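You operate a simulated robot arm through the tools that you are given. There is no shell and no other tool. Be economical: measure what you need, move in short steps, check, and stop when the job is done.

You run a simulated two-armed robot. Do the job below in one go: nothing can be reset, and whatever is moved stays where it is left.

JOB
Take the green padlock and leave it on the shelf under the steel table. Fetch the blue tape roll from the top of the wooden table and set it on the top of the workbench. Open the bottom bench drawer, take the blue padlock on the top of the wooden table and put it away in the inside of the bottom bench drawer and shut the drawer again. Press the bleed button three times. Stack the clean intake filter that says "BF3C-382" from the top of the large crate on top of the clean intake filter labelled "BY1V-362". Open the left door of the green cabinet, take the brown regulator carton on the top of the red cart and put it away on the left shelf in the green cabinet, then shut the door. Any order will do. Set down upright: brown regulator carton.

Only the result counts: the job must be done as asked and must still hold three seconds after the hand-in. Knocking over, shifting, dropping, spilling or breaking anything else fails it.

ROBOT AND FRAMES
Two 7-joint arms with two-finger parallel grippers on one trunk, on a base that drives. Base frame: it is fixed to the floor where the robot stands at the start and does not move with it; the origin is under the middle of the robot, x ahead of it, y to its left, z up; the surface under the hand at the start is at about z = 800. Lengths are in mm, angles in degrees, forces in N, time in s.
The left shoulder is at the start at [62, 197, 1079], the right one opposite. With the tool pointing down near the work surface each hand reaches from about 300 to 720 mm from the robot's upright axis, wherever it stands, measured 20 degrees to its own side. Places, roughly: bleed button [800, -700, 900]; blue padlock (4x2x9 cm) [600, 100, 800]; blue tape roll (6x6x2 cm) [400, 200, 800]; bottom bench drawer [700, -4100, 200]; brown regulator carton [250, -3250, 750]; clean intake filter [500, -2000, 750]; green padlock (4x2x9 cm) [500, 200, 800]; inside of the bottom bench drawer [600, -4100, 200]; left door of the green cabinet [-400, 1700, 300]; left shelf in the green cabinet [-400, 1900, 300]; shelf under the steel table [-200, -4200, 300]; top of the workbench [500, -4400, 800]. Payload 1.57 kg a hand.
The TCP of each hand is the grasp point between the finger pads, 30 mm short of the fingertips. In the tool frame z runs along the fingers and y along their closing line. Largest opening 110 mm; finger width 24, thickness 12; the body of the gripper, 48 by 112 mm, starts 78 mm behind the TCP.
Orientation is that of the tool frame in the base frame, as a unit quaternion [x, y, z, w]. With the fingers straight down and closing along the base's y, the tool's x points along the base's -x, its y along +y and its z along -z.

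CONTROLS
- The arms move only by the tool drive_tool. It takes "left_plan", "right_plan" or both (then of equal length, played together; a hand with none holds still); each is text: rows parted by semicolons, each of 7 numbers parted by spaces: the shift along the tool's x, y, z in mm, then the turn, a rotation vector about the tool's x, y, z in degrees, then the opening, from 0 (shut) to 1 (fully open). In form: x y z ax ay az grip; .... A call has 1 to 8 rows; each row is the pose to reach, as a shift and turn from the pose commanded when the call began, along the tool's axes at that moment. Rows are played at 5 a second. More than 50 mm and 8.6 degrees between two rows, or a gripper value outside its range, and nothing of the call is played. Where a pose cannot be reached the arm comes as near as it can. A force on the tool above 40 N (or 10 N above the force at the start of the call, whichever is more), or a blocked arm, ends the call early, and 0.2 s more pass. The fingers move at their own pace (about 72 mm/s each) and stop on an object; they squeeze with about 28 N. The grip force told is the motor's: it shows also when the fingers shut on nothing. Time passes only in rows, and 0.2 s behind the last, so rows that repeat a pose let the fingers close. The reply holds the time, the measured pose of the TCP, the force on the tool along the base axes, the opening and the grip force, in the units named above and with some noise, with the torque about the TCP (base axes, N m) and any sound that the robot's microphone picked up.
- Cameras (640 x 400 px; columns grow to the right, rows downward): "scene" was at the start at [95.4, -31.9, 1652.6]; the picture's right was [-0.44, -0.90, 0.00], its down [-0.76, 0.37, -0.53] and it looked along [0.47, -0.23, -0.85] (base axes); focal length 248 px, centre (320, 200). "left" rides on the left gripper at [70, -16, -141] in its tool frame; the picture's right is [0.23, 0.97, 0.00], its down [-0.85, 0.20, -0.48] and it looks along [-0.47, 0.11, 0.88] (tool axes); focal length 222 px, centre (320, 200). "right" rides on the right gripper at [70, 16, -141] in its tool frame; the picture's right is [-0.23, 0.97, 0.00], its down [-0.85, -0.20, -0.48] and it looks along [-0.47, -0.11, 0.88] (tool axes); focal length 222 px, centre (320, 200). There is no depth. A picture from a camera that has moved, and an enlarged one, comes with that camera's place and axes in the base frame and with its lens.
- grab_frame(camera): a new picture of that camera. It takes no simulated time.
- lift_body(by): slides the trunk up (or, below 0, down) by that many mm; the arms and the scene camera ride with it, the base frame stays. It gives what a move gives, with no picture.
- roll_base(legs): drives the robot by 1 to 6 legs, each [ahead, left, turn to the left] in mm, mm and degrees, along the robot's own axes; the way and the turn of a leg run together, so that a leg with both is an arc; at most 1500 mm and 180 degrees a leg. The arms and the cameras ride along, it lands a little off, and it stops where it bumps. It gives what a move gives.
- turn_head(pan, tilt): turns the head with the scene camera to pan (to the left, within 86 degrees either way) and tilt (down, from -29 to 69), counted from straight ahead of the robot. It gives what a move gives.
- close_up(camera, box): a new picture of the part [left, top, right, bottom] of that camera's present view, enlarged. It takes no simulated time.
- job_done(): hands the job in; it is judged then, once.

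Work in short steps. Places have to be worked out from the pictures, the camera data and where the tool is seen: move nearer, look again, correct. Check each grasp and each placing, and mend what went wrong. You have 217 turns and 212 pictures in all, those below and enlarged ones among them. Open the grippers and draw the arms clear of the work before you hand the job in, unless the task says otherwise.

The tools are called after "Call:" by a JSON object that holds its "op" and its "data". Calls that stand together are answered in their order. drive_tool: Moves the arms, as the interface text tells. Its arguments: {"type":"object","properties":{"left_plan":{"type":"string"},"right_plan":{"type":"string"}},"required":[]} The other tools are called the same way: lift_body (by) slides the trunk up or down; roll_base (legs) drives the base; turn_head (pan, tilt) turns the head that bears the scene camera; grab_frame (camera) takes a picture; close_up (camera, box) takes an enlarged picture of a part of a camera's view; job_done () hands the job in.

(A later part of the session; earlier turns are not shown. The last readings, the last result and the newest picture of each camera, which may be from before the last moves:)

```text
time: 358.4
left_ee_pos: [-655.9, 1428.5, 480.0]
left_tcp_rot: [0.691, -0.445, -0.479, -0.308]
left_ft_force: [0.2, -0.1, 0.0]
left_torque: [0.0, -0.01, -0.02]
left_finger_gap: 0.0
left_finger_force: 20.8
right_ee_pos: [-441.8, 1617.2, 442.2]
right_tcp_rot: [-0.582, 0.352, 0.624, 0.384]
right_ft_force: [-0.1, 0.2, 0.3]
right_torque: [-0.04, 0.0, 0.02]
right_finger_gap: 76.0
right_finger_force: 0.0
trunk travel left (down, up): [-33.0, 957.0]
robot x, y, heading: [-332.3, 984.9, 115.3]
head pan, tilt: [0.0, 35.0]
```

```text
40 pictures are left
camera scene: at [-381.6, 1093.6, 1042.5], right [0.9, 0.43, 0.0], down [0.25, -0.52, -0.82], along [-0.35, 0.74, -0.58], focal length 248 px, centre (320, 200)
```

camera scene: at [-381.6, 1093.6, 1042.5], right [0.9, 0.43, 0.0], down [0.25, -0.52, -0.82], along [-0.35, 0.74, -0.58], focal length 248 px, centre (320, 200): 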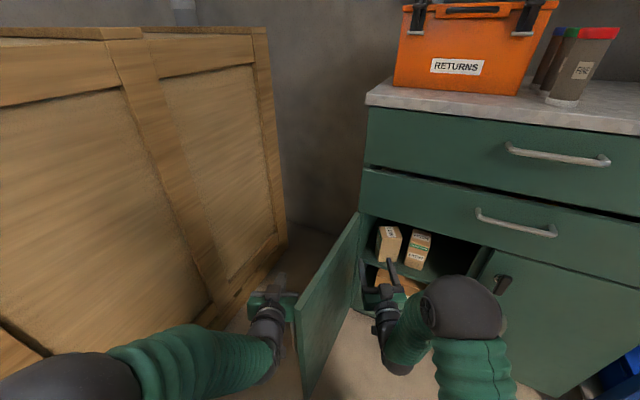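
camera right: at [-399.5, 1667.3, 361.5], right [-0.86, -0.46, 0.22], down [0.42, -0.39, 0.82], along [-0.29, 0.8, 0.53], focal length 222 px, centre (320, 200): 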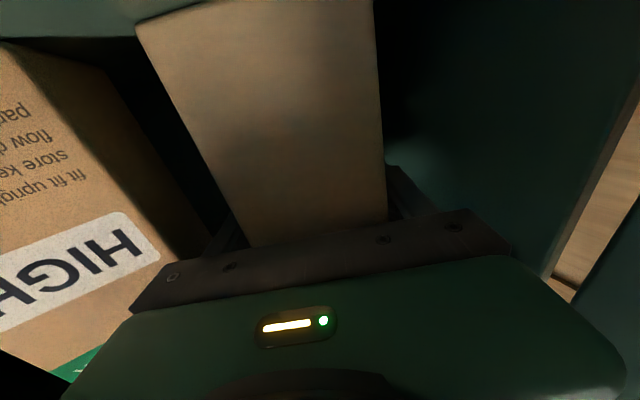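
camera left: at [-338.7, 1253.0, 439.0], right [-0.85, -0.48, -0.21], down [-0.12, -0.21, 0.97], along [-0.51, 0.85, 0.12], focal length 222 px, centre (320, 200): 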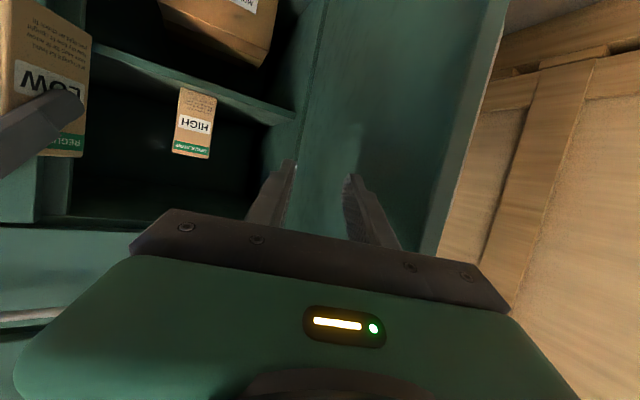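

The left hand is outside the door. Sweeping it to the right to swing the door towards shut.

Call:
{"op": "roll_base", "data": {"legs": [[-80, -108, 0], [-31, -91.5, 0]]}}

Call:
{"op": "grab_frame", "data": {"camera": "scene"}}

```text
time: 360.4
left_ee_pos: [-425.5, 1415.6, 483.0]
left_tcp_rot: [0.692, -0.446, -0.479, -0.306]
left_ft_force: [0.3, 0.3, -0.3]
left_torque: [0.01, 0.01, 0.02]
left_finger_gap: 0.0
left_finger_force: 21.1
right_ee_pos: [-212.8, 1604.3, 441.8]
right_tcp_rot: [-0.581, 0.354, 0.625, 0.384]
right_ft_force: [-0.2, 0.0, -0.2]
right_torque: [0.01, 0.01, 0.01]
right_finger_gap: 75.9
right_finger_force: 0.1
trunk travel left (down, up): [-33.0, 957.0]
robot x, y, heading: [-106.7, 972.3, 115.2]
head pan, tilt: [0.0, 35.0]
```

```text
39 pictures are left
camera scene: at [-152.1, 1079.2, 1042.5], right [0.9, 0.43, 0.0], down [0.24, -0.52, -0.82], along [-0.35, 0.74, -0.58], focal length 248 px, centre (320, 200)
```

scene: 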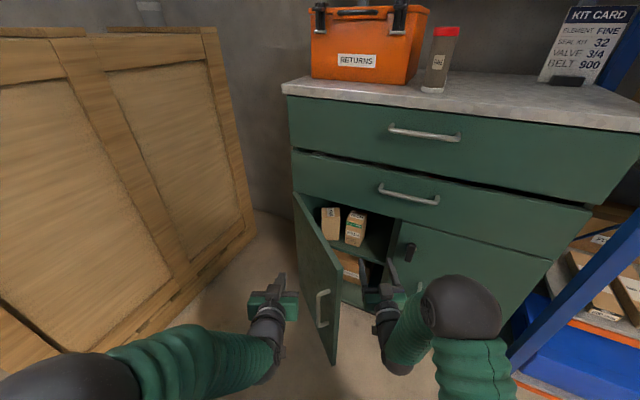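

The door is at about 60°. For the final push I'd rather face right-forward, so I'll back out, turn, and come round outside the door.

Call:
{"op": "roll_base", "data": {"legs": [[-298.6, 140.6, 0], [0, 0, -55.2], [-252, 486, 0], [242, 97, 0]]}}

Call:
{"op": "grab_frame", "data": {"camera": "scene"}}

```text
time: 369.3
left_ee_pos: [-442.5, 1444.4, 482.0]
left_tcp_rot: [-0.408, 0.714, 0.283, 0.493]
left_ft_force: [0.7, -0.3, 0.6]
left_torque: [0.05, 0.03, 0.02]
left_finger_gap: 0.0
left_finger_force: 21.6
right_ee_pos: [-163.4, 1376.9, 441.0]
right_tcp_rot: [-0.353, 0.581, 0.378, 0.629]
right_ft_force: [-0.6, -0.2, -0.5]
right_torque: [0.01, -0.04, 0.01]
right_finger_gap: 76.0
right_finger_force: 0.0
trunk travel left (down, up): [-33.0, 957.0]
robot x, y, heading: [-620.3, 925.8, 60.4]
head pan, tilt: [0.0, 35.0]
```

```text
38 pictures are left
camera scene: at [-557.8, 1028.6, 1042.5], right [0.87, -0.49, 0.0], down [-0.28, -0.5, -0.82], along [0.4, 0.71, -0.58], focal length 248 px, centre (320, 200)
```

scene: 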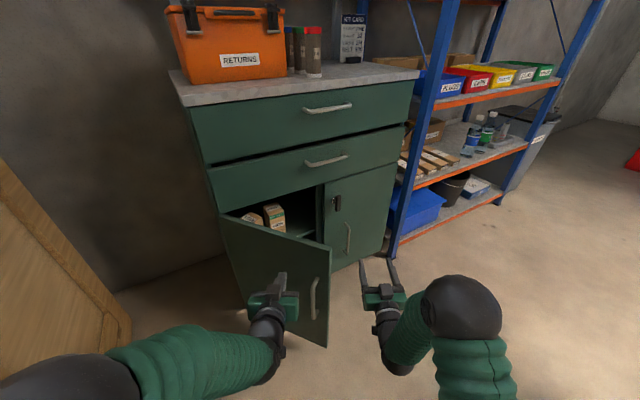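

The hand is at the outside of the door. Pushing along the closing arc.

Call:
{"op": "roll_base", "data": {"legs": [[70, -49.5, 0], [84, -23, 0], [64, 3.4, 0]]}}

Call:
{"op": "grab_frame", "data": {"camera": "scene"}}

```text
time: 371.6
left_ee_pos: [-274.8, 1601.4, 482.3]
left_tcp_rot: [-0.408, 0.714, 0.284, 0.493]
left_ft_force: [0.0, -0.6, -1.0]
left_torque: [0.0, 0.03, -0.01]
left_finger_gap: 0.0
left_finger_force: 21.1
right_ee_pos: [4.9, 1534.9, 442.4]
right_tcp_rot: [-0.353, 0.58, 0.377, 0.63]
right_ft_force: [0.2, 0.0, -0.1]
right_torque: [0.03, 0.0, 0.0]
right_finger_gap: 76.0
right_finger_force: 0.1
trunk travel left (down, up): [-33.0, 957.0]
robot x, y, heading: [-451.1, 1076.8, 60.5]
head pan, tilt: [0.0, 35.0]
```

```text
37 pictures are left
camera scene: at [-389.6, 1185.1, 1042.5], right [0.87, -0.49, 0.0], down [-0.28, -0.5, -0.82], along [0.4, 0.71, -0.58], focal length 248 px, centre (320, 200)
```

scene: 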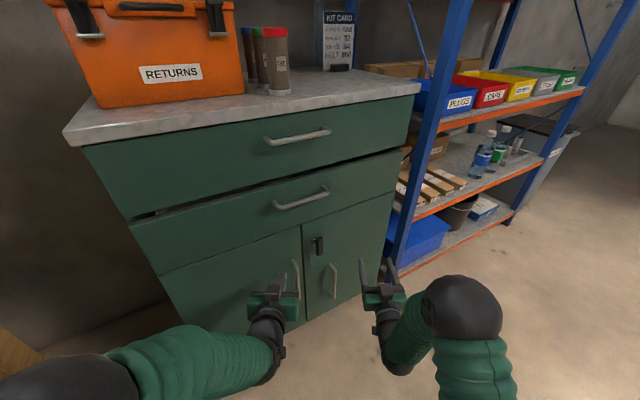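

Nearly shut. A final push straight in.

Call:
{"op": "roll_base", "data": {"legs": [[44, 25, 0]]}}

Call:
{"op": "close_up", "data": {"camera": "scene", "box": [120, 180, 420, 340]}}

```text
time: 372.6
left_ee_pos: [-274.3, 1639.0, 482.8]
left_tcp_rot: [-0.406, 0.715, 0.281, 0.495]
left_ft_force: [3.6, -3.2, 0.2]
left_torque: [-0.02, -0.03, -0.13]
left_finger_gap: 0.1
left_finger_force: 20.9
right_ee_pos: [0.9, 1576.9, 445.1]
right_tcp_rot: [-0.353, 0.579, 0.377, 0.631]
right_ft_force: [-0.3, 1.7, 0.5]
right_torque: [0.01, -0.02, -0.02]
right_finger_gap: 75.9
right_finger_force: 0.1
trunk travel left (down, up): [-33.0, 957.0]
robot x, y, heading: [-448.6, 1125.2, 60.5]
head pan, tilt: [0.0, 35.0]
stopped in leg 1: the force on the tool passed its limit at 87 N (the readings are from after the stop); the commanded pose is now the measured one
```

```text
2.13 times, centred on (270, 260) of scene
camera zoom: at [-391.6, 1228.2, 1042.6], right [0.87, -0.49, 0.0], down [-0.28, -0.5, -0.82], along [0.4, 0.71, -0.57], focal length 529 px, centre (427, 72)
```

zoom: 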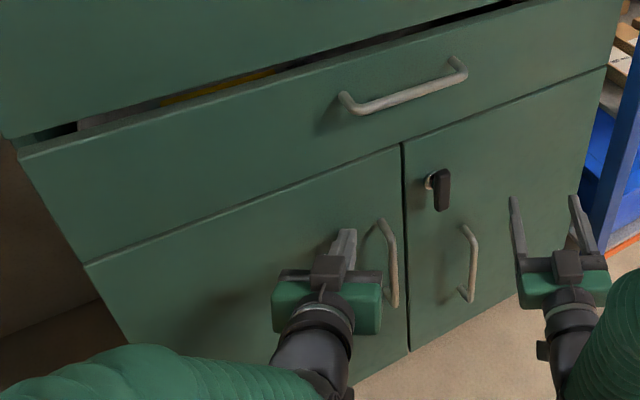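

The door is shut flush. I'll back away, raise the trunk and straighten both hands.

Call:
{"op": "roll_base", "data": {"legs": [[-342, -308, 0]]}}

Call:
{"op": "lift_body", "data": {"by": 400}}

Call:
{"op": "lift_body", "data": {"by": 240}}

Call:
{"op": "drive_tool", "data": {"left_plan": "0 0 0 0 8.5 0 1; 0 0 0 0 17 0 1; 0 0 0 0 25.5 0 1; 0 0 0 0 34 0 1; 0 0 0 0 42.5 0 1; 0 0 0 0 51 0 1; 0 0 0 0 59.5 0 1; 0 0 0 0 68 0 1", "right_plan": "0 0 0 0 8.5 0 1; 0 0 0 0 17 0 1; 0 0 0 0 25.5 0 1; 0 0 0 0 34 0 1; 0 0 0 0 42.5 0 1; 0 0 0 0 51 0 1; 0 0 0 0 59.5 0 1; 0 0 0 0 68 0 1"}}

```text
time: 375.4
left_ee_pos: [-175.5, 1191.0, 483.6]
left_tcp_rot: [-0.407, 0.714, 0.283, 0.494]
left_ft_force: [0.6, 0.2, -0.3]
left_torque: [-0.01, -0.02, -0.02]
left_finger_gap: 0.0
left_finger_force: 21.0
right_ee_pos: [101.2, 1128.7, 444.2]
right_tcp_rot: [-0.354, 0.58, 0.378, 0.629]
right_ft_force: [0.5, 0.2, 0.3]
right_torque: [-0.01, 0.0, 0.0]
right_finger_gap: 76.0
right_finger_force: 0.1
trunk travel left (down, up): [-33.0, 957.0]
robot x, y, heading: [-350.6, 671.8, 60.6]
head pan, tilt: [0.0, 35.0]
```

```text
time: 379.2
left_ee_pos: [-176.3, 1191.0, 884.2]
left_tcp_rot: [-0.407, 0.715, 0.283, 0.493]
left_ft_force: [-0.5, 0.3, 0.0]
left_torque: [0.04, 0.0, 0.03]
left_finger_gap: 0.0
left_finger_force: 21.3
right_ee_pos: [102.8, 1128.6, 846.5]
right_tcp_rot: [-0.352, 0.579, 0.377, 0.631]
right_ft_force: [0.0, 0.3, 0.0]
right_torque: [0.0, -0.01, 0.01]
right_finger_gap: 75.7
right_finger_force: 0.0
trunk travel left (down, up): [-433.0, 557.0]
robot x, y, heading: [-349.9, 671.8, 60.2]
head pan, tilt: [0.0, 35.0]
```

```text
time: 381.7
left_ee_pos: [-175.6, 1191.6, 1123.2]
left_tcp_rot: [-0.406, 0.715, 0.282, 0.494]
left_ft_force: [-0.5, 0.0, 0.0]
left_torque: [-0.02, -0.01, 0.01]
left_finger_gap: 0.0
left_finger_force: 21.2
right_ee_pos: [101.9, 1128.7, 1085.9]
right_tcp_rot: [-0.353, 0.58, 0.377, 0.63]
right_ft_force: [0.6, 0.9, 0.0]
right_torque: [0.01, 0.02, 0.02]
right_finger_gap: 75.8
right_finger_force: 0.0
trunk travel left (down, up): [-673.0, 317.0]
robot x, y, heading: [-349.6, 676.9, 60.7]
head pan, tilt: [0.0, 35.0]
```

```text
time: 383.5
left_ee_pos: [-174.3, 1195.3, 1120.8]
left_tcp_rot: [-0.496, 0.868, 0.006, 0.009]
left_ft_force: [0.5, 0.3, -0.2]
left_torque: [-0.07, -0.01, -0.01]
left_finger_gap: 110.1
left_finger_force: 0.0
right_ee_pos: [102.8, 1131.7, 1084.1]
right_tcp_rot: [-0.503, 0.833, 0.114, 0.198]
right_ft_force: [0.0, -0.3, 0.2]
right_torque: [-0.03, 0.01, -0.03]
right_finger_gap: 110.0
right_finger_force: 0.0
trunk travel left (down, up): [-673.0, 317.0]
robot x, y, heading: [-348.6, 674.7, 60.5]
head pan, tilt: [0.0, 35.0]
```

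Call:
{"op": "drive_tool", "data": {"left_plan": "0 0 0 0 0 8.5 1; 0 0 0 0 0 17 1; 0 0 0 0 0 25.5 1; 0 0 0 0 0 34 1; 0 0 0 0 0 42.5 1; 0 0 0 0 0 51 1; 0 0 0 0 0 59.5 1; 0 0 0 0 0 68 1", "right_plan": "0 0 0 0 6.5 0 1; 0 0 0 0 13 0 1; 0 0 0 0 19.5 0 1; 0 0 0 0 26 0 1; 0 0 -20 0 26 0 1; 0 0 -40 0 26 0 1; 0 0 -60 0 26 0 1; 0 0 -80 0 26 0 1"}}

Call:
{"op": "roll_base", "data": {"legs": [[0, 0, -60.5], [0, -675, 0], [335, 0, 0]]}}

Call:
{"op": "drive_tool", "data": {"left_plan": "0 0 0 0 0 7.5 1; 0 0 0 0 0 15 1; 0 0 0 0 0 22 1"}}

Call:
{"op": "grab_frame", "data": {"camera": "left"}}

```text
time: 385.3
left_ee_pos: [-183.6, 1093.1, 1112.7]
left_tcp_rot: [0.072, 0.997, 0.016, 0.005]
left_ft_force: [0.4, 1.0, 0.4]
left_torque: [0.04, 0.01, -0.02]
left_finger_gap: 109.9
left_finger_force: 0.0
left hand out of reach, approached as far as the arm can: row 6, 7, 8
right_ee_pos: [85.0, 1094.4, 1158.5]
right_tcp_rot: [-0.517, 0.856, 0.0, 0.007]
right_ft_force: [0.8, -0.5, -0.3]
right_torque: [0.04, -0.02, 0.0]
right_finger_gap: 110.1
right_finger_force: 0.0
trunk travel left (down, up): [-673.0, 317.0]
robot x, y, heading: [-350.6, 676.3, 60.6]
head pan, tilt: [0.0, 35.0]
```

```text
time: 393.5
left_ee_pos: [432.5, 60.0, 1111.5]
left_tcp_rot: [0.563, 0.826, 0.01, 0.012]
left_ft_force: [0.5, 0.1, -0.4]
left_torque: [0.04, -0.02, 0.0]
left_finger_gap: 109.9
left_finger_force: 0.0
right_ee_pos: [564.6, -173.3, 1158.9]
right_tcp_rot: [-0.014, 1.0, -0.004, 0.006]
right_ft_force: [-0.1, 0.1, 0.3]
right_torque: [-0.01, 0.02, 0.01]
right_finger_gap: 109.8
right_finger_force: 0.1
trunk travel left (down, up): [-673.0, 317.0]
robot x, y, heading: [-16.4, -4.9, 0.0]
head pan, tilt: [0.0, 35.0]
```

```text
time: 394.3
left_ee_pos: [338.7, 23.1, 1101.6]
left_tcp_rot: [0.709, 0.705, 0.013, 0.011]
left_ft_force: [0.1, 0.1, 0.2]
left_torque: [0.01, 0.02, 0.01]
left_finger_gap: 110.0
left_finger_force: 0.1
left hand out of reach, approached as far as the arm can: row 1, 2, 3
right_ee_pos: [564.9, -173.9, 1158.3]
right_tcp_rot: [-0.014, 1.0, -0.003, 0.006]
right_ft_force: [-0.9, 0.0, 0.2]
right_torque: [0.02, 0.01, 0.0]
right_finger_gap: 109.8
right_finger_force: 0.1
trunk travel left (down, up): [-673.0, 317.0]
robot x, y, heading: [-16.1, -5.2, -0.4]
head pan, tilt: [0.0, 35.0]
```

```text
35 pictures are left
camera left: at [317.5, 92.2, 1242.7], right [0.97, 0.22, 0.03], down [0.18, -0.86, 0.48], along [0.14, -0.46, -0.88], focal length 222 px, centre (320, 200)
```

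left: 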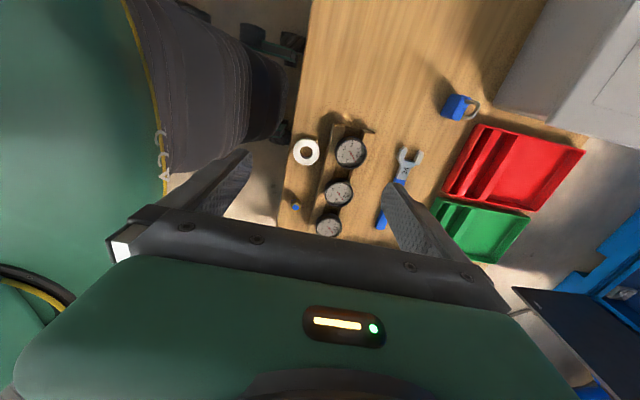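

Moving the left hand over the blue padlock.

Call:
{"op": "drive_tool", "data": {"left_plan": "15 43 10 0 0 0 1; 30 86 20 0 0 0 1; 46 130 40 0 0 0 1; 62 174 60 0 0 0 1; 78 217 80 0 0 0 1; 80 227 110 0 0 0 1; 80 227 150 0 0 0 1"}}

Call:
{"op": "grab_frame", "data": {"camera": "left"}}

```text
refused: row 3 steps farther than a row can; nothing moved
```

```text
34 pictures are left
camera left: at [317.5, 92.2, 1242.7], right [0.97, 0.22, 0.03], down [0.18, -0.86, 0.48], along [0.14, -0.46, -0.88], focal length 222 px, centre (320, 200)
```

left: 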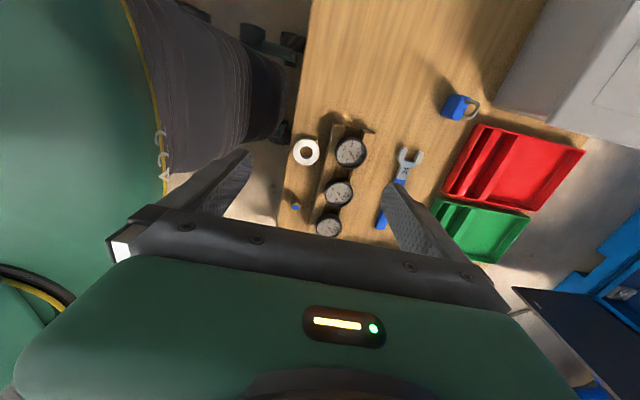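

Call:
{"op": "drive_tool", "data": {"left_plan": "15 43 10 0 0 0 1; 30 86 20 0 0 0 1; 44 128 30 0 0 0 1; 58 170 40 0 0 0 1; 72 212 50 0 0 0 1; 80 227 85 0 0 0 1; 80 227 130 0 0 0 1"}}

Call:
{"op": "grab_frame", "data": {"camera": "left"}}

```text
time: 395.9
left_ee_pos: [335.2, 29.1, 1049.1]
left_tcp_rot: [0.709, 0.705, 0.012, 0.01]
left_ft_force: [0.5, -0.5, -1.1]
left_torque: [-0.03, -0.02, 0.01]
left_finger_gap: 109.6
left_finger_force: 0.0
left hand out of reach, approached as far as the arm can: row 1, 2, 3, 4, 5, 6, 7
right_ee_pos: [563.8, -174.3, 1159.3]
right_tcp_rot: [-0.014, 1.0, -0.005, 0.006]
right_ft_force: [0.1, 0.5, 0.0]
right_torque: [0.0, 0.01, -0.01]
right_finger_gap: 110.0
right_finger_force: 0.1
trunk travel left (down, up): [-673.0, 317.0]
robot x, y, heading: [-15.2, -1.2, -0.1]
head pan, tilt: [0.0, 35.0]
```

```text
33 pictures are left
camera left: at [314.9, 99.3, 1190.9], right [0.97, 0.22, 0.03], down [0.18, -0.86, 0.48], along [0.13, -0.46, -0.88], focal length 222 px, centre (320, 200)
```

left: 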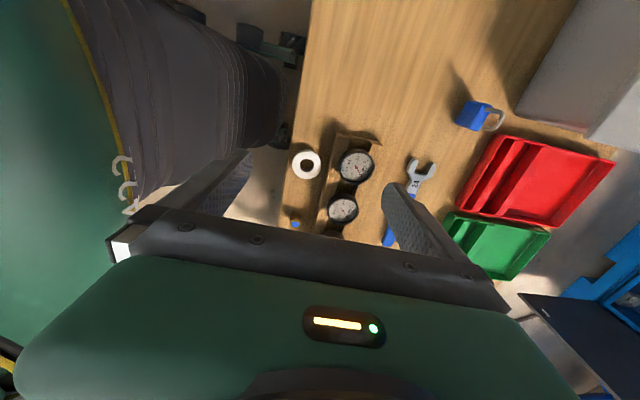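

The left arm is at its wrist limit in that orientation. I'll switch to the right hand, which did this grasp before: unrotate the left and rotate the right by -90°.

Call:
{"op": "drive_tool", "data": {"left_plan": "0 0 -10 0 0 -8.5 1; 0 0 -20 0 0 -17 1; 0 0 -30 0 0 -25.5 1; 0 0 -40 0 0 -34 1; 0 0 -50 0 0 -42.5 1; 0 0 -60 0 0 -51 1; 0 0 -70 0 0 -59.5 1; 0 0 -80 0 0 -68 1", "right_plan": "0 0 0 0 0 -8.5 1; 0 0 0 0 0 -17 1; 0 0 0 0 0 -25.5 1; 0 0 0 0 0 -34 1; 0 0 0 0 0 -42.5 1; 0 0 0 0 0 -51 1; 0 0 0 0 0 -59.5 1; 0 0 0 0 0 -68 1"}}

Call:
{"op": "drive_tool", "data": {"left_plan": "0 0 0 0 0 -7.5 1; 0 30 0 0 0 -15 1; 0 60 0 0 0 -22 1; 0 100 0 0 0 -22 1", "right_plan": "0 0 0 0 0 -7.5 1; 0 0 0 0 0 -15 1; 0 0 0 0 0 -22 1; 0 0 0 0 0 -22 1"}}

Call:
{"op": "roll_base", "data": {"legs": [[0, 130, 0]]}}

```text
time: 397.7
left_ee_pos: [332.3, 25.5, 1125.9]
left_tcp_rot: [0.195, 0.981, 0.005, 0.015]
left_ft_force: [-0.2, 1.0, -0.3]
left_torque: [0.01, 0.02, -0.01]
left_finger_gap: 109.9
left_finger_force: 0.0
right_ee_pos: [564.8, -173.5, 1158.1]
right_tcp_rot: [-0.572, 0.82, -0.006, 0.002]
right_ft_force: [0.0, 0.0, 0.9]
right_torque: [0.0, 0.01, 0.03]
right_finger_gap: 110.2
right_finger_force: 0.0
trunk travel left (down, up): [-673.0, 317.0]
robot x, y, heading: [-18.9, -1.2, 0.1]
head pan, tilt: [0.0, 35.0]
```

```text
time: 398.7
left_ee_pos: [372.5, 118.5, 1127.0]
left_tcp_rot: [0.005, 1.0, 0.001, 0.015]
left_ft_force: [-0.4, -0.2, 1.2]
left_torque: [-0.01, -0.01, 0.01]
left_finger_gap: 110.2
left_finger_force: 0.0
right_ee_pos: [564.9, -171.3, 1158.6]
right_tcp_rot: [0.717, -0.697, 0.008, -0.001]
right_ft_force: [0.8, 0.9, -0.8]
right_torque: [0.0, -0.01, 0.0]
right_finger_gap: 109.9
right_finger_force: 0.1
trunk travel left (down, up): [-673.0, 317.0]
robot x, y, heading: [-13.5, -1.2, -0.3]
head pan, tilt: [0.0, 35.0]
```

```text
time: 400.0
left_ee_pos: [371.1, 222.9, 1129.6]
left_tcp_rot: [0.007, 1.0, 0.01, 0.016]
left_ft_force: [-0.1, -1.6, 0.7]
left_torque: [0.08, -0.02, -0.02]
left_finger_gap: 110.0
left_finger_force: 0.2
right_ee_pos: [564.6, -67.3, 1155.0]
right_tcp_rot: [0.716, -0.698, 0.0, -0.008]
right_ft_force: [-0.4, -1.5, 0.3]
right_torque: [0.17, -0.01, -0.04]
right_finger_gap: 110.1
right_finger_force: 0.1
trunk travel left (down, up): [-673.0, 317.0]
robot x, y, heading: [-15.3, 124.2, -0.2]
head pan, tilt: [0.0, 35.0]
```

Now the right hand moves over the blue padlock and part-way down.

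Call:
{"op": "drive_tool", "data": {"right_plan": "-25 0 36 0 0 1.5 1; -50 0 72 0 0 1.5 1; -75 0 108 0 0 1.5 1; -100 0 144 0 0 1.5 1; -125 0 180 0 0 1.5 1; -150 0 215 0 0 1.5 1"}}

Call:
{"op": "grab_frame", "data": {"camera": "right"}}

```text
time: 401.4
left_ee_pos: [371.3, 238.6, 1129.1]
left_tcp_rot: [0.008, 1.0, 0.003, 0.016]
left_ft_force: [-0.7, -0.2, -0.4]
left_torque: [0.07, 0.0, -0.01]
left_finger_gap: 110.1
left_finger_force: 0.1
right_ee_pos: [562.9, 96.4, 942.6]
right_tcp_rot: [-0.706, 0.708, -0.007, 0.002]
right_ft_force: [0.7, 0.0, -0.3]
right_torque: [0.03, 0.01, 0.0]
right_finger_gap: 110.0
right_finger_force: 0.1
trunk travel left (down, up): [-673.0, 317.0]
robot x, y, heading: [-15.0, 127.2, -0.1]
head pan, tilt: [0.0, 35.0]
```

```text
32 pictures are left
camera right: at [544.2, 28.1, 1085.6], right [-0.97, 0.23, -0.01], down [0.2, 0.86, 0.48], along [0.12, 0.46, -0.88], focal length 222 px, centre (320, 200)
```

right: 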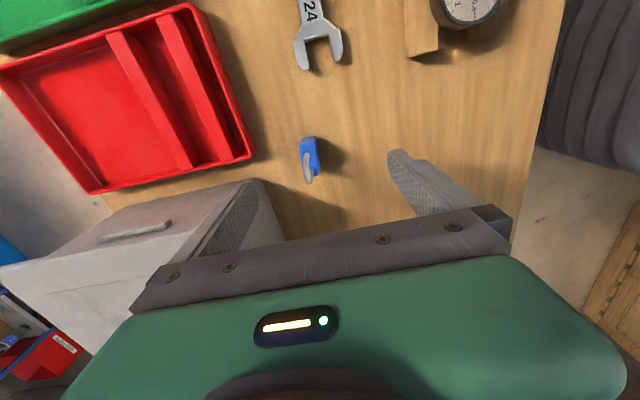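

The padlock is at about [573, 103]. I'll narrow the opening to stay clear of the grey box, then lower and grip.

Call:
{"op": "drive_tool", "data": {"right_plan": "-7 -9 0 0 0 0 0.6; -7 -9 20 0 0 0 0.6; -7 -9 60 0 0 0 0.6; -7 -9 104 0 0 0 0.6; -7 -9 104 0 0 0 0; -7 -9 104 0 0 0 0; -7 -9 104 0 0 0 0"}}

```text
time: 403.0
left_ee_pos: [370.5, 246.3, 1126.9]
left_tcp_rot: [0.006, 1.0, 0.0, 0.017]
left_ft_force: [0.4, 0.4, -0.5]
left_torque: [0.02, 0.0, 0.0]
left_finger_gap: 110.2
left_finger_force: 0.1
right_ee_pos: [573.0, 108.0, 838.1]
right_tcp_rot: [-0.706, 0.708, -0.008, 0.001]
right_ft_force: [0.0, 0.2, -0.5]
right_torque: [0.04, 0.02, 0.01]
right_finger_gap: 19.5
right_finger_force: 27.9
trunk travel left (down, up): [-673.0, 317.0]
robot x, y, heading: [-15.7, 125.8, -0.2]
head pan, tilt: [0.0, 35.0]
```

Gripped. I'll lift and bring it in.

Call:
{"op": "drive_tool", "data": {"right_plan": "0 0 -45 0 0 0 0; 0 0 -90 0 0 0 0; 0 0 -135 0 0 0 0; 0 0 -180 0 0 0 0; 20 25 -215 0 0 0 0; 50 50 -240 0 0 0 0; 85 75 -260 0 0 0 0; 125 95 -275 0 0 0 0"}}

Call:
{"op": "grab_frame", "data": {"camera": "right"}}

```text
time: 404.8
left_ee_pos: [367.9, 246.9, 1127.3]
left_tcp_rot: [0.006, 1.0, 0.0, 0.017]
left_ft_force: [0.1, 0.5, -0.2]
left_torque: [0.02, -0.01, 0.0]
left_finger_gap: 110.0
left_finger_force: 0.1
right_ee_pos: [470.7, -12.4, 1114.2]
right_tcp_rot: [-0.707, 0.707, -0.009, 0.001]
right_ft_force: [0.2, -0.3, -1.2]
right_torque: [0.03, -0.05, 0.0]
right_finger_gap: 19.4
right_finger_force: 27.6
trunk travel left (down, up): [-673.0, 317.0]
robot x, y, heading: [-13.9, 124.6, 0.0]
head pan, tilt: [0.0, 35.0]
```

```text
31 pictures are left
camera right: at [452.1, -81.5, 1257.5], right [-0.97, 0.23, -0.02], down [0.19, 0.86, 0.47], along [0.12, 0.46, -0.88], focal length 222 px, centre (320, 200)
```

right: 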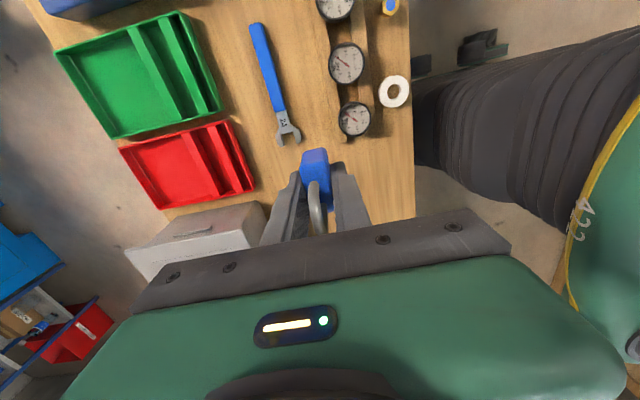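

The padlock is held. Now the drive round to the drawer; first leg to the east side.

Call:
{"op": "roll_base", "data": {"legs": [[-400, 0, 0], [0, -1495, 0], [1500, 0, 0], [335, 0, 0], [0, 0, -180]]}}

```text
time: 430.4
left_ee_pos: [1007.8, -1505.8, 1126.6]
left_tcp_rot: [1.0, -0.01, -0.017, -0.002]
left_ft_force: [0.1, 0.0, -0.5]
left_torque: [-0.02, 0.03, -0.01]
left_finger_gap: 109.9
left_finger_force: 0.2
right_ee_pos: [906.7, -1246.8, 1113.7]
right_tcp_rot: [0.709, 0.705, 0.0, -0.009]
right_ft_force: [0.7, -0.2, -1.0]
right_torque: [-0.01, 0.0, 0.01]
right_finger_gap: 19.4
right_finger_force: 27.8
trunk travel left (down, up): [-673.0, 317.0]
robot x, y, heading: [1390.3, -1385.6, 179.6]
head pan, tilt: [0.0, 35.0]
```

Call:
{"op": "roll_base", "data": {"legs": [[0, 1500, 0.4], [-140, 300, 0], [0, 1050, 0]]}}

Call:
{"op": "turn_head", "data": {"pan": -5, "tilt": 52}}

Call:
{"op": "grab_frame", "data": {"camera": "scene"}}

```text
time: 444.6
left_ee_pos: [1132.2, -4340.1, 1126.1]
left_tcp_rot: [1.0, -0.006, -0.016, 0.0]
left_ft_force: [-0.4, 0.0, 0.0]
left_torque: [0.0, 0.0, 0.0]
left_finger_gap: 110.0
left_finger_force: 0.0
right_ee_pos: [1028.2, -4082.3, 1113.6]
right_tcp_rot: [0.707, 0.707, -0.001, -0.008]
right_ft_force: [0.3, 0.5, -1.2]
right_torque: [0.01, 0.02, -0.01]
right_finger_gap: 19.5
right_finger_force: 27.8
trunk travel left (down, up): [-673.0, 317.0]
robot x, y, heading: [1517.8, -4222.7, 180.0]
head pan, tilt: [0.0, 35.0]
```

```text
time: 445.4
left_ee_pos: [1131.4, -4342.7, 1128.2]
left_tcp_rot: [1.0, -0.007, -0.018, -0.001]
left_ft_force: [0.3, 0.9, -0.1]
left_torque: [0.0, 0.0, -0.05]
left_finger_gap: 109.7
left_finger_force: 0.0
right_ee_pos: [1029.1, -4084.1, 1114.8]
right_tcp_rot: [0.707, 0.707, -0.001, -0.009]
right_ft_force: [0.5, 0.2, -1.4]
right_torque: [-0.01, 0.0, 0.01]
right_finger_gap: 19.5
right_finger_force: 28.3
trunk travel left (down, up): [-673.0, 317.0]
robot x, y, heading: [1516.7, -4223.5, 179.7]
head pan, tilt: [-5.0, 52.0]
```

```text
30 pictures are left
camera scene: at [1407.7, -4215.3, 1658.2], right [0.09, 1.0, 0.0], down [0.79, -0.07, -0.61], along [-0.61, 0.05, -0.79], focal length 248 px, centre (320, 200)
```

scene: 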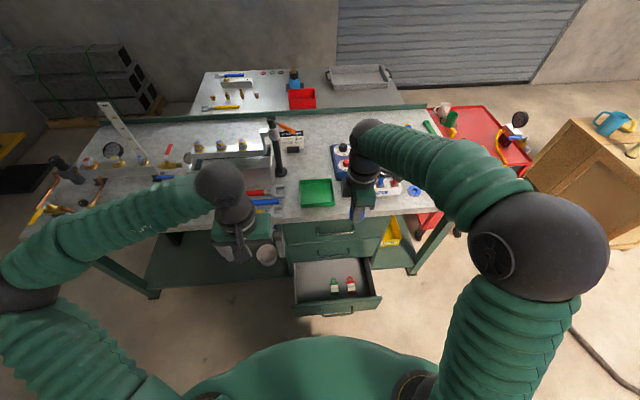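

Call:
{"op": "close_up", "data": {"camera": "scene", "box": [270, 210, 400, 330]}}

```text
3.33 times, centred on (335, 270) of scene
camera zoom: at [1407.7, -4215.3, 1658.2], right [0.09, 1.0, 0.0], down [0.79, -0.07, -0.61], along [-0.61, 0.05, -0.79], focal length 826 px, centre (270, -33)
```

zoom: 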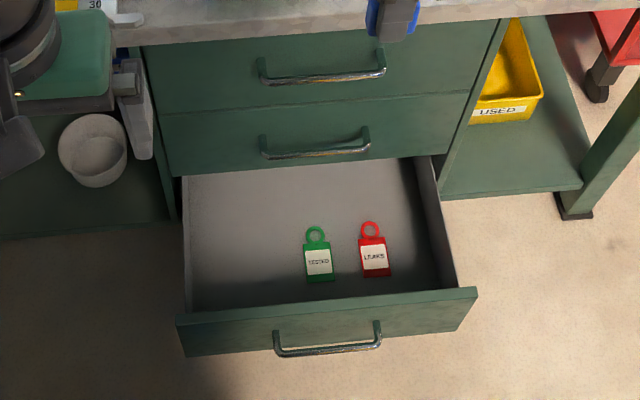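

The drawer holds two tags in its middle and right, so I'll lower the padlock into the free left part at about [965, -4205]. Position, then lower.

Call:
{"op": "roll_base", "data": {"legs": [[64, 121, 0.3]]}}

Call:
{"op": "lift_body", "data": {"by": -400}}

Call:
{"op": "lift_body", "data": {"by": -250}}

Call:
{"op": "grab_frame", "data": {"camera": "scene"}}

Call:
{"op": "grab_frame", "data": {"camera": "right"}}

```text
time: 446.7
left_ee_pos: [1068.6, -4449.1, 1128.9]
left_tcp_rot: [1.0, -0.005, -0.017, 0.007]
left_ft_force: [0.7, 0.3, 0.8]
left_torque: [-0.06, 0.03, 0.0]
left_finger_gap: 110.0
left_finger_force: 0.1
right_ee_pos: [964.9, -4191.2, 1113.8]
right_tcp_rot: [0.706, 0.708, -0.006, -0.005]
right_ft_force: [-0.7, 0.7, -0.9]
right_torque: [-0.16, -0.01, -0.01]
right_finger_gap: 19.3
right_finger_force: 27.7
trunk travel left (down, up): [-673.0, 317.0]
robot x, y, heading: [1451.3, -4337.2, -179.6]
head pan, tilt: [-5.0, 52.0]
```

```text
time: 450.5
left_ee_pos: [1070.7, -4468.4, 727.9]
left_tcp_rot: [1.0, -0.005, -0.018, -0.003]
left_ft_force: [-0.3, 0.9, 0.2]
left_torque: [-0.02, -0.01, -0.03]
left_finger_gap: 110.1
left_finger_force: 0.1
right_ee_pos: [965.8, -4207.6, 715.5]
right_tcp_rot: [0.706, 0.708, 0.001, -0.011]
right_ft_force: [0.2, 0.1, -1.6]
right_torque: [0.0, 0.01, 0.0]
right_finger_gap: 19.5
right_finger_force: 28.3
trunk travel left (down, up): [-273.0, 717.0]
robot x, y, heading: [1449.7, -4341.5, -179.9]
head pan, tilt: [-5.0, 52.0]
```

```text
time: 453.1
left_ee_pos: [1068.8, -4467.9, 479.2]
left_tcp_rot: [1.0, -0.005, -0.019, -0.002]
left_ft_force: [-0.1, -0.5, 0.2]
left_torque: [0.02, -0.04, 0.02]
left_finger_gap: 109.9
left_finger_force: 0.1
right_ee_pos: [965.7, -4208.0, 465.8]
right_tcp_rot: [0.706, 0.708, 0.0, -0.012]
right_ft_force: [0.4, 0.0, -1.1]
right_torque: [0.04, 0.02, 0.0]
right_finger_gap: 19.8
right_finger_force: 27.7
trunk travel left (down, up): [-23.0, 967.0]
robot x, y, heading: [1451.9, -4339.3, -179.7]
head pan, tilt: [-5.0, 52.0]
```

```text
28 pictures are left
camera scene: at [1344.9, -4336.4, 1008.2], right [0.08, 1.0, 0.0], down [0.79, -0.07, -0.61], along [-0.61, 0.05, -0.79], focal length 248 px, centre (320, 200)
```

scene: 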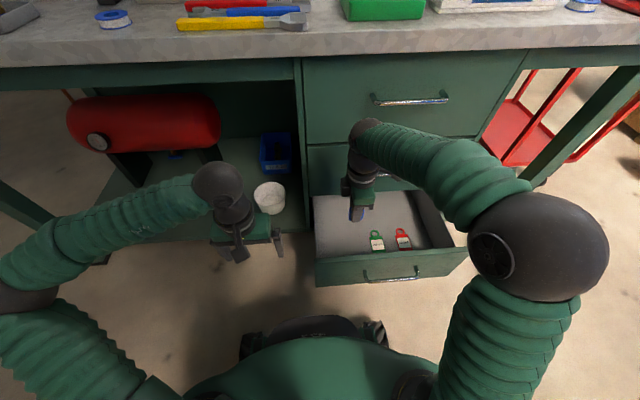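

```text
27 pictures are left
camera right: at [983.9, -4140.4, 609.4], right [0.97, -0.23, -0.02], down [-0.19, -0.86, 0.47], along [-0.12, -0.45, -0.88], focal length 222 px, centre (320, 200)
```

right: 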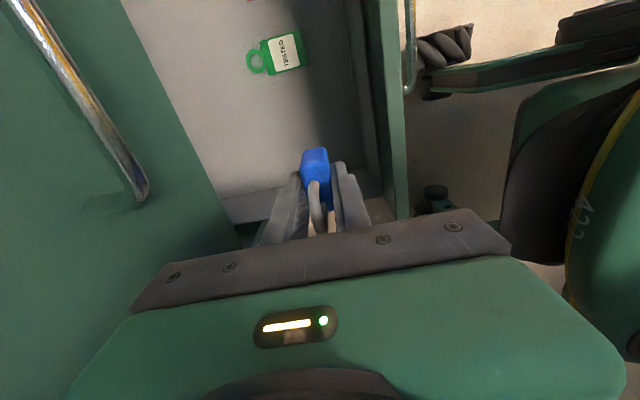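

It's inside the drawer's outline. I'll shift 20 mm away from the drawer front and descend in steps.

Call:
{"op": "drive_tool", "data": {"right_plan": "0 -20 20 0 0 0 0; 0 -20 60 0 0 0 0; 0 -20 100 0 0 0 0; 0 -20 140 0 0 0 0; 0 -20 175 0 0 0 0"}}

Call:
{"op": "grab_frame", "data": {"camera": "right"}}

```text
time: 454.3
left_ee_pos: [1070.8, -4467.7, 478.4]
left_tcp_rot: [1.0, -0.004, -0.016, -0.002]
left_ft_force: [-1.1, -0.4, 0.4]
left_torque: [0.0, 0.0, 0.05]
left_finger_gap: 109.7
left_finger_force: 0.0
right_ee_pos: [944.5, -4205.0, 291.7]
right_tcp_rot: [0.707, 0.707, 0.0, -0.01]
right_ft_force: [0.5, 0.1, -0.1]
right_torque: [0.03, -0.01, 0.0]
right_finger_gap: 19.7
right_finger_force: 28.6
trunk travel left (down, up): [-23.0, 967.0]
robot x, y, heading: [1452.4, -4345.0, -179.7]
head pan, tilt: [-5.0, 52.0]
```

```text
26 pictures are left
camera right: at [961.8, -4137.4, 435.2], right [0.97, -0.22, -0.02], down [-0.19, -0.86, 0.47], along [-0.12, -0.45, -0.88], focal length 222 px, centre (320, 200)
```

right: 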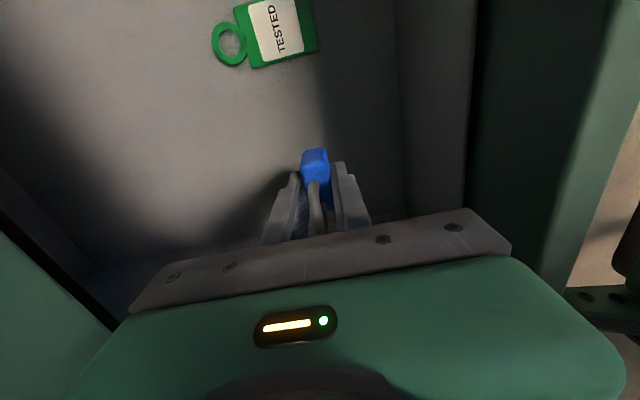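

Call:
{"op": "drive_tool", "data": {"right_plan": "0 0 20 0 0 0 0; 0 0 35 0 0 0 0; 0 0 42 0 0 0 0; 0 0 49 0 0 0 0; 0 0 56 0 0 0 0; 0 0 63 0 0 0 0"}}

```text
time: 455.7
left_ee_pos: [1071.0, -4467.3, 477.2]
left_tcp_rot: [1.0, -0.004, -0.018, -0.002]
left_ft_force: [-0.3, -0.6, -0.3]
left_torque: [0.01, -0.02, 0.01]
left_finger_gap: 110.1
left_finger_force: 0.0
right_ee_pos: [942.0, -4204.6, 227.0]
right_tcp_rot: [0.706, 0.708, 0.001, -0.011]
right_ft_force: [-0.8, 0.2, -1.4]
right_torque: [0.0, -0.01, 0.01]
right_finger_gap: 19.5
right_finger_force: 28.7
trunk travel left (down, up): [-23.0, 967.0]
robot x, y, heading: [1453.9, -4341.5, -179.7]
head pan, tilt: [-5.0, 52.0]
```

No contact yet. Lower.

Call:
{"op": "drive_tool", "data": {"right_plan": "0 0 7 0 0 0 0; 0 0 14 0 0 0 0; 0 0 21 0 0 0 0; 0 0 28 0 0 0 0; 0 0 35 0 0 0 0; 0 0 42 0 0 0 0"}}

Call:
{"op": "grab_frame", "data": {"camera": "right"}}

```text
time: 456.8
left_ee_pos: [1070.8, -4468.3, 478.1]
left_tcp_rot: [1.0, -0.004, -0.019, -0.002]
left_ft_force: [0.6, 0.0, -1.1]
left_torque: [-0.02, 0.0, -0.05]
left_finger_gap: 109.9
left_finger_force: 0.0
right_ee_pos: [937.0, -4204.9, 205.3]
right_tcp_rot: [0.707, 0.707, -0.005, -0.016]
right_ft_force: [0.1, 1.1, 24.3]
right_torque: [-0.13, -0.37, -0.05]
right_finger_gap: 19.3
right_finger_force: 27.8
trunk travel left (down, up): [-23.0, 967.0]
robot x, y, heading: [1450.8, -4342.8, -179.8]
head pan, tilt: [-5.0, 52.0]
stopped in row 5 (right hand): the force on the tool passed its limit at 46 N (the readings are from after the stop); the commanded pose is now the measured one
```

```text
25 pictures are left
camera right: at [957.3, -4136.7, 347.6], right [0.97, -0.23, -0.03], down [-0.19, -0.86, 0.47], along [-0.14, -0.45, -0.88], focal length 222 px, centre (320, 200)
```

right: 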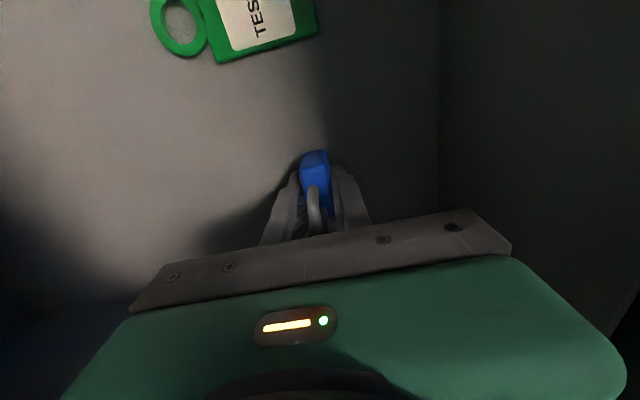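

Contact with the drawer floor. I'll ease up 4 mm and open.

Call:
{"op": "drive_tool", "data": {"right_plan": "0 0 -4 0 0 0 0; 0 0 -4 0 0 0 0.4; 0 0 -4 0 0 0 0.5; 0 0 -4 0 0 0 0.5; 0 0 -30 0 0 0 0.5; 0 0 -70 0 0 0 0.5"}}

Call:
{"op": "grab_frame", "data": {"camera": "right"}}

```text
time: 458.2
left_ee_pos: [1070.5, -4467.8, 477.8]
left_tcp_rot: [1.0, -0.004, -0.018, -0.002]
left_ft_force: [-0.2, 0.8, -0.2]
left_torque: [-0.02, -0.08, -0.01]
left_finger_gap: 110.0
left_finger_force: 0.1
right_ee_pos: [940.4, -4205.6, 271.6]
right_tcp_rot: [0.707, 0.707, -0.002, -0.013]
right_ft_force: [-0.7, -0.3, 0.2]
right_torque: [0.0, 0.0, -0.02]
right_finger_gap: 55.0
right_finger_force: 0.0
trunk travel left (down, up): [-23.0, 967.0]
robot x, y, heading: [1451.8, -4345.7, -180.1]
head pan, tilt: [-5.0, 52.0]
```

```text
24 pictures are left
camera right: at [959.9, -4136.8, 414.7], right [0.97, -0.23, -0.02], down [-0.19, -0.86, 0.47], along [-0.13, -0.45, -0.88], focal length 222 px, centre (320, 200)
```

right: 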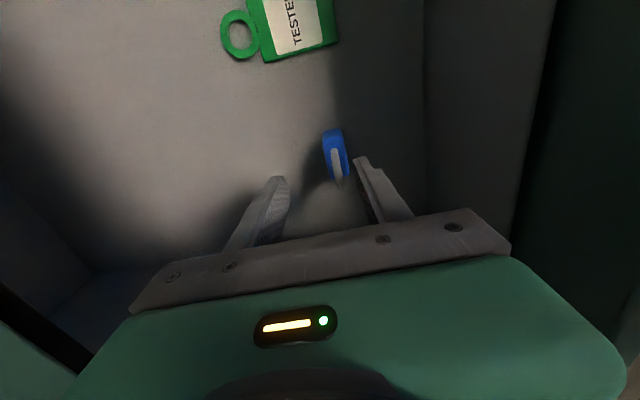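

The padlock stands in the drawer. I'll lift the hand clear.

Call:
{"op": "drive_tool", "data": {"right_plan": "0 0 -45 0 0 0 0.5; 0 0 -90 0 0 0 0.5; 0 0 -135 0 0 0 0.5; 0 0 -180 0 0 0 0.5; 0 15 -225 0 0 0 0.5; 0 60 -235 0 0 0 0; 0 105 -240 0 0 0 0; 0 150 -240 0 0 0 0"}}

Call:
{"op": "grab_frame", "data": {"camera": "scene"}}

```text
time: 460.0
left_ee_pos: [1071.0, -4468.2, 478.3]
left_tcp_rot: [1.0, -0.003, -0.018, -0.002]
left_ft_force: [-0.9, -0.1, 0.3]
left_torque: [-0.02, -0.04, -0.01]
left_finger_gap: 109.9
left_finger_force: 0.1
right_ee_pos: [1098.2, -4209.2, 508.1]
right_tcp_rot: [0.707, 0.707, -0.003, -0.014]
right_ft_force: [-0.1, -0.5, -0.7]
right_torque: [-0.02, 0.01, 0.0]
right_finger_gap: 0.0
right_finger_force: 21.6
trunk travel left (down, up): [-23.0, 967.0]
robot x, y, heading: [1451.8, -4338.9, -179.6]
head pan, tilt: [-5.0, 52.0]
```

```text
23 pictures are left
camera scene: at [1345.3, -4336.5, 1008.2], right [0.08, 1.0, 0.0], down [0.79, -0.07, -0.61], along [-0.61, 0.05, -0.79], focal length 248 px, centre (320, 200)
```

scene: 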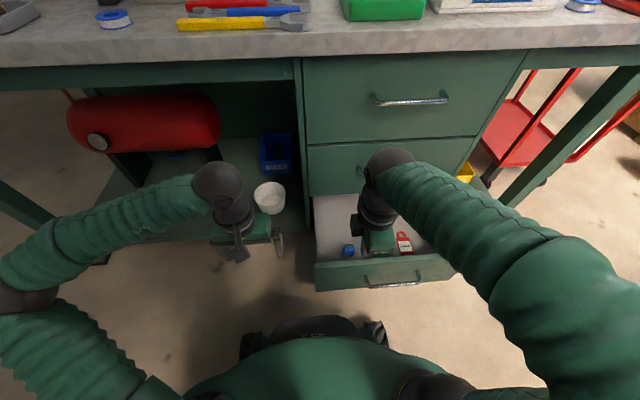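

The blue padlock is visible inside the drawer. To push the drawer shut without hitting the upper fronts I need a near-horizontal hand; I'll back off and reorient the right hand.

Call:
{"op": "roll_base", "data": {"legs": [[-270, 0, 0]]}}

Call:
{"op": "drive_tool", "data": {"right_plan": "0 -20 0 0 0 8.5 0; 0 -40 0 0 0 17 0; 0 -60 0 0 0 25.5 0; 0 -80 0 0 0 34 0; 0 -100 0 0 0 42.5 0; 0 -120 0 0 0 51 0; 0 -140 0 0 0 59.5 0; 0 -150 0 0 0 68 0"}}

Call:
{"op": "drive_tool", "data": {"right_plan": "0 0 0 0 0 7.5 0; 0 0 0 0 0 15 0; 0 0 0 0 0 22 0"}}

Call:
{"op": "drive_tool", "data": {"right_plan": "-15 0 0 0 -8.5 0 0; -30 0 0 0 -17 0 0; -45 0 0 0 -25.5 0 0; -60 0 0 0 -34 0 0; -75 0 0 0 -42.5 0 0; -90 0 0 0 -51 0 0; -105 0 0 0 -59.5 0 0; -120 0 0 0 -66 0 0"}}

```text
time: 461.9
left_ee_pos: [1341.5, -4466.3, 478.6]
left_tcp_rot: [1.0, -0.003, -0.019, -0.003]
left_ft_force: [1.0, -0.3, 0.8]
left_torque: [0.03, 0.02, -0.01]
left_finger_gap: 109.8
left_finger_force: 0.0
right_ee_pos: [1368.1, -4206.8, 508.5]
right_tcp_rot: [0.707, 0.707, -0.003, -0.014]
right_ft_force: [-0.2, -0.1, 0.6]
right_torque: [-0.01, -0.02, 0.0]
right_finger_gap: 0.1
right_finger_force: 20.8
trunk travel left (down, up): [-23.0, 967.0]
robot x, y, heading: [1718.0, -4337.3, -179.9]
head pan, tilt: [-5.0, 52.0]
```

```text
time: 463.7
left_ee_pos: [1341.5, -4466.6, 478.8]
left_tcp_rot: [1.0, -0.004, -0.018, -0.003]
left_ft_force: [0.8, 0.0, 0.0]
left_torque: [0.0, 0.02, -0.02]
left_finger_gap: 110.1
left_finger_force: 0.1
right_ee_pos: [1218.6, -4208.1, 510.8]
right_tcp_rot: [0.982, 0.19, -0.01, -0.01]
right_ft_force: [-0.3, -0.3, -0.1]
right_torque: [0.0, -0.02, -0.01]
right_finger_gap: 0.0
right_finger_force: 21.8
trunk travel left (down, up): [-23.0, 967.0]
robot x, y, heading: [1720.2, -4342.5, -179.8]
head pan, tilt: [-5.0, 52.0]
```

```text
time: 464.5
left_ee_pos: [1342.2, -4466.9, 478.3]
left_tcp_rot: [1.0, -0.003, -0.018, -0.002]
left_ft_force: [-0.5, 1.0, -1.2]
left_torque: [0.01, 0.01, -0.02]
left_finger_gap: 110.0
left_finger_force: 0.1
right_ee_pos: [1217.8, -4207.8, 511.2]
right_tcp_rot: [1.0, -0.001, -0.011, -0.007]
right_ft_force: [0.5, 0.2, 0.2]
right_torque: [-0.02, -0.02, -0.02]
right_finger_gap: 0.0
right_finger_force: 21.2
trunk travel left (down, up): [-23.0, 967.0]
robot x, y, heading: [1720.7, -4341.1, -179.7]
head pan, tilt: [-5.0, 52.0]
```

```text
time: 466.2
left_ee_pos: [1342.2, -4463.8, 479.8]
left_tcp_rot: [1.0, -0.004, -0.018, 0.0]
left_ft_force: [-0.7, 0.0, 0.2]
left_torque: [-0.05, -0.01, 0.04]
left_finger_gap: 110.1
left_finger_force: 0.0
right_ee_pos: [1118.0, -4030.4, 586.4]
right_tcp_rot: [0.8, -0.194, -0.567, 0.032]
right_ft_force: [0.1, 1.5, 0.1]
right_torque: [-0.01, 0.0, 0.03]
right_finger_gap: 0.0
right_finger_force: 21.3
right hand out of reach, approached as far as the arm can: row 6
trunk travel left (down, up): [-23.0, 967.0]
robot x, y, heading: [1722.9, -4344.1, -179.9]
head pan, tilt: [-5.0, 52.0]
stopped in row 8 (right hand): the arm was blocked; the commanded pose is now the measured one
```

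The hand is near-horizontal at 69°. I'll back off 80 and shift so it lines up with the drawer's middle, then lower it.

Call:
{"op": "roll_base", "data": {"legs": [[-90, 70, 0]]}}

Call:
{"op": "drive_tool", "data": {"right_plan": "41 -12 16 0 0 0 0; 82 -25 33 0 0 0 0; 123 -37 49 0 0 0 0; 165 -49 66 0 0 0 0; 206 -62 82 0 0 0 0"}}

Call:
{"op": "grab_frame", "data": {"camera": "scene"}}

```text
time: 467.4
left_ee_pos: [1408.7, -4539.6, 481.4]
left_tcp_rot: [1.0, -0.014, -0.019, -0.006]
left_ft_force: [-0.5, -0.6, 0.5]
left_torque: [0.07, -0.05, 0.01]
left_finger_gap: 110.0
left_finger_force: 0.0
right_ee_pos: [1193.5, -4103.3, 592.5]
right_tcp_rot: [0.798, -0.201, -0.567, 0.027]
right_ft_force: [0.3, -1.3, 0.2]
right_torque: [0.1, -0.01, -0.19]
right_finger_gap: 0.1
right_finger_force: 21.6
trunk travel left (down, up): [-23.0, 967.0]
robot x, y, heading: [1794.7, -4421.4, 178.8]
head pan, tilt: [-5.0, 52.0]
```

```text
time: 468.6
left_ee_pos: [1409.6, -4541.3, 479.7]
left_tcp_rot: [1.0, -0.014, -0.019, -0.008]
left_ft_force: [0.8, 0.0, -0.1]
left_torque: [0.0, 0.01, 0.03]
left_finger_gap: 109.9
left_finger_force: 0.1
right_ee_pos: [1192.8, -4105.4, 364.6]
right_tcp_rot: [0.797, -0.199, -0.57, 0.026]
right_ft_force: [0.8, -0.8, 0.5]
right_torque: [-0.05, 0.0, 0.01]
right_finger_gap: 0.0
right_finger_force: 21.5
trunk travel left (down, up): [-23.0, 967.0]
robot x, y, heading: [1791.8, -4419.1, 179.0]
head pan, tilt: [-5.0, 52.0]
```

```text
22 pictures are left
camera scene: at [1683.0, -4403.9, 1009.6], right [0.11, 0.99, -0.01], down [0.79, -0.09, -0.61], along [-0.61, 0.06, -0.79], focal length 248 px, centre (320, 200)
```

scene: 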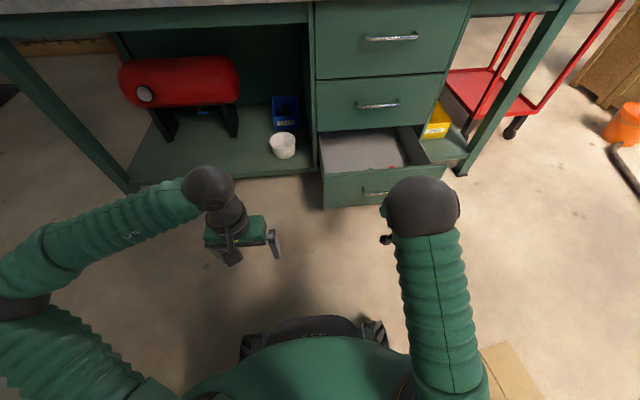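

Call:
{"op": "drive_tool", "data": {"right_plan": "16 -5 6 0 0 0 0; 31 -9 12 0 0 0 0"}}

Call:
{"op": "roll_base", "data": {"legs": [[150, 0, 0]]}}

Call:
{"op": "close_up", "data": {"camera": "scene", "box": [260, 80, 480, 270]}}

```text
time: 469.2
left_ee_pos: [1409.0, -4542.0, 478.1]
left_tcp_rot: [1.0, -0.015, -0.021, -0.008]
left_ft_force: [0.2, -0.1, 0.9]
left_torque: [-0.02, -0.02, 0.0]
left_finger_gap: 109.9
left_finger_force: 0.1
right_ee_pos: [1193.4, -4105.5, 329.7]
right_tcp_rot: [0.797, -0.199, -0.57, 0.025]
right_ft_force: [0.1, -0.2, 0.6]
right_torque: [-0.01, -0.04, 0.01]
right_finger_gap: 0.0
right_finger_force: 21.7
trunk travel left (down, up): [-23.0, 967.0]
robot x, y, heading: [1794.5, -4416.0, 178.8]
head pan, tilt: [-5.0, 52.0]
```

```text
time: 470.6
left_ee_pos: [1259.6, -4540.1, 477.2]
left_tcp_rot: [1.0, -0.015, -0.021, -0.007]
left_ft_force: [0.2, 0.3, 0.2]
left_torque: [0.03, -0.02, -0.02]
left_finger_gap: 110.2
left_finger_force: 0.0
right_ee_pos: [1043.8, -4102.5, 327.9]
right_tcp_rot: [0.797, -0.199, -0.57, 0.024]
right_ft_force: [0.2, 0.8, -0.2]
right_torque: [0.0, 0.01, 0.01]
right_finger_gap: 0.0
right_finger_force: 21.3
trunk travel left (down, up): [-23.0, 967.0]
robot x, y, heading: [1645.2, -4416.6, 178.8]
head pan, tilt: [-5.0, 52.0]
```

```text
2.11 times, centred on (370, 175) of scene
camera zoom: at [1536.2, -4409.1, 1008.1], right [0.11, 0.99, 0.0], down [0.78, -0.09, -0.61], along [-0.61, 0.07, -0.79], focal length 522 px, centre (215, 253)
```

zoom: 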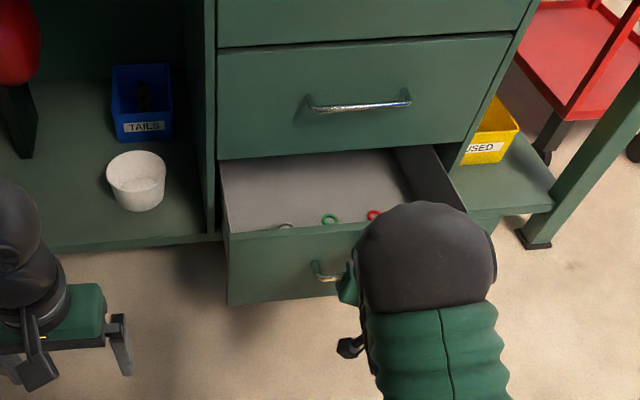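

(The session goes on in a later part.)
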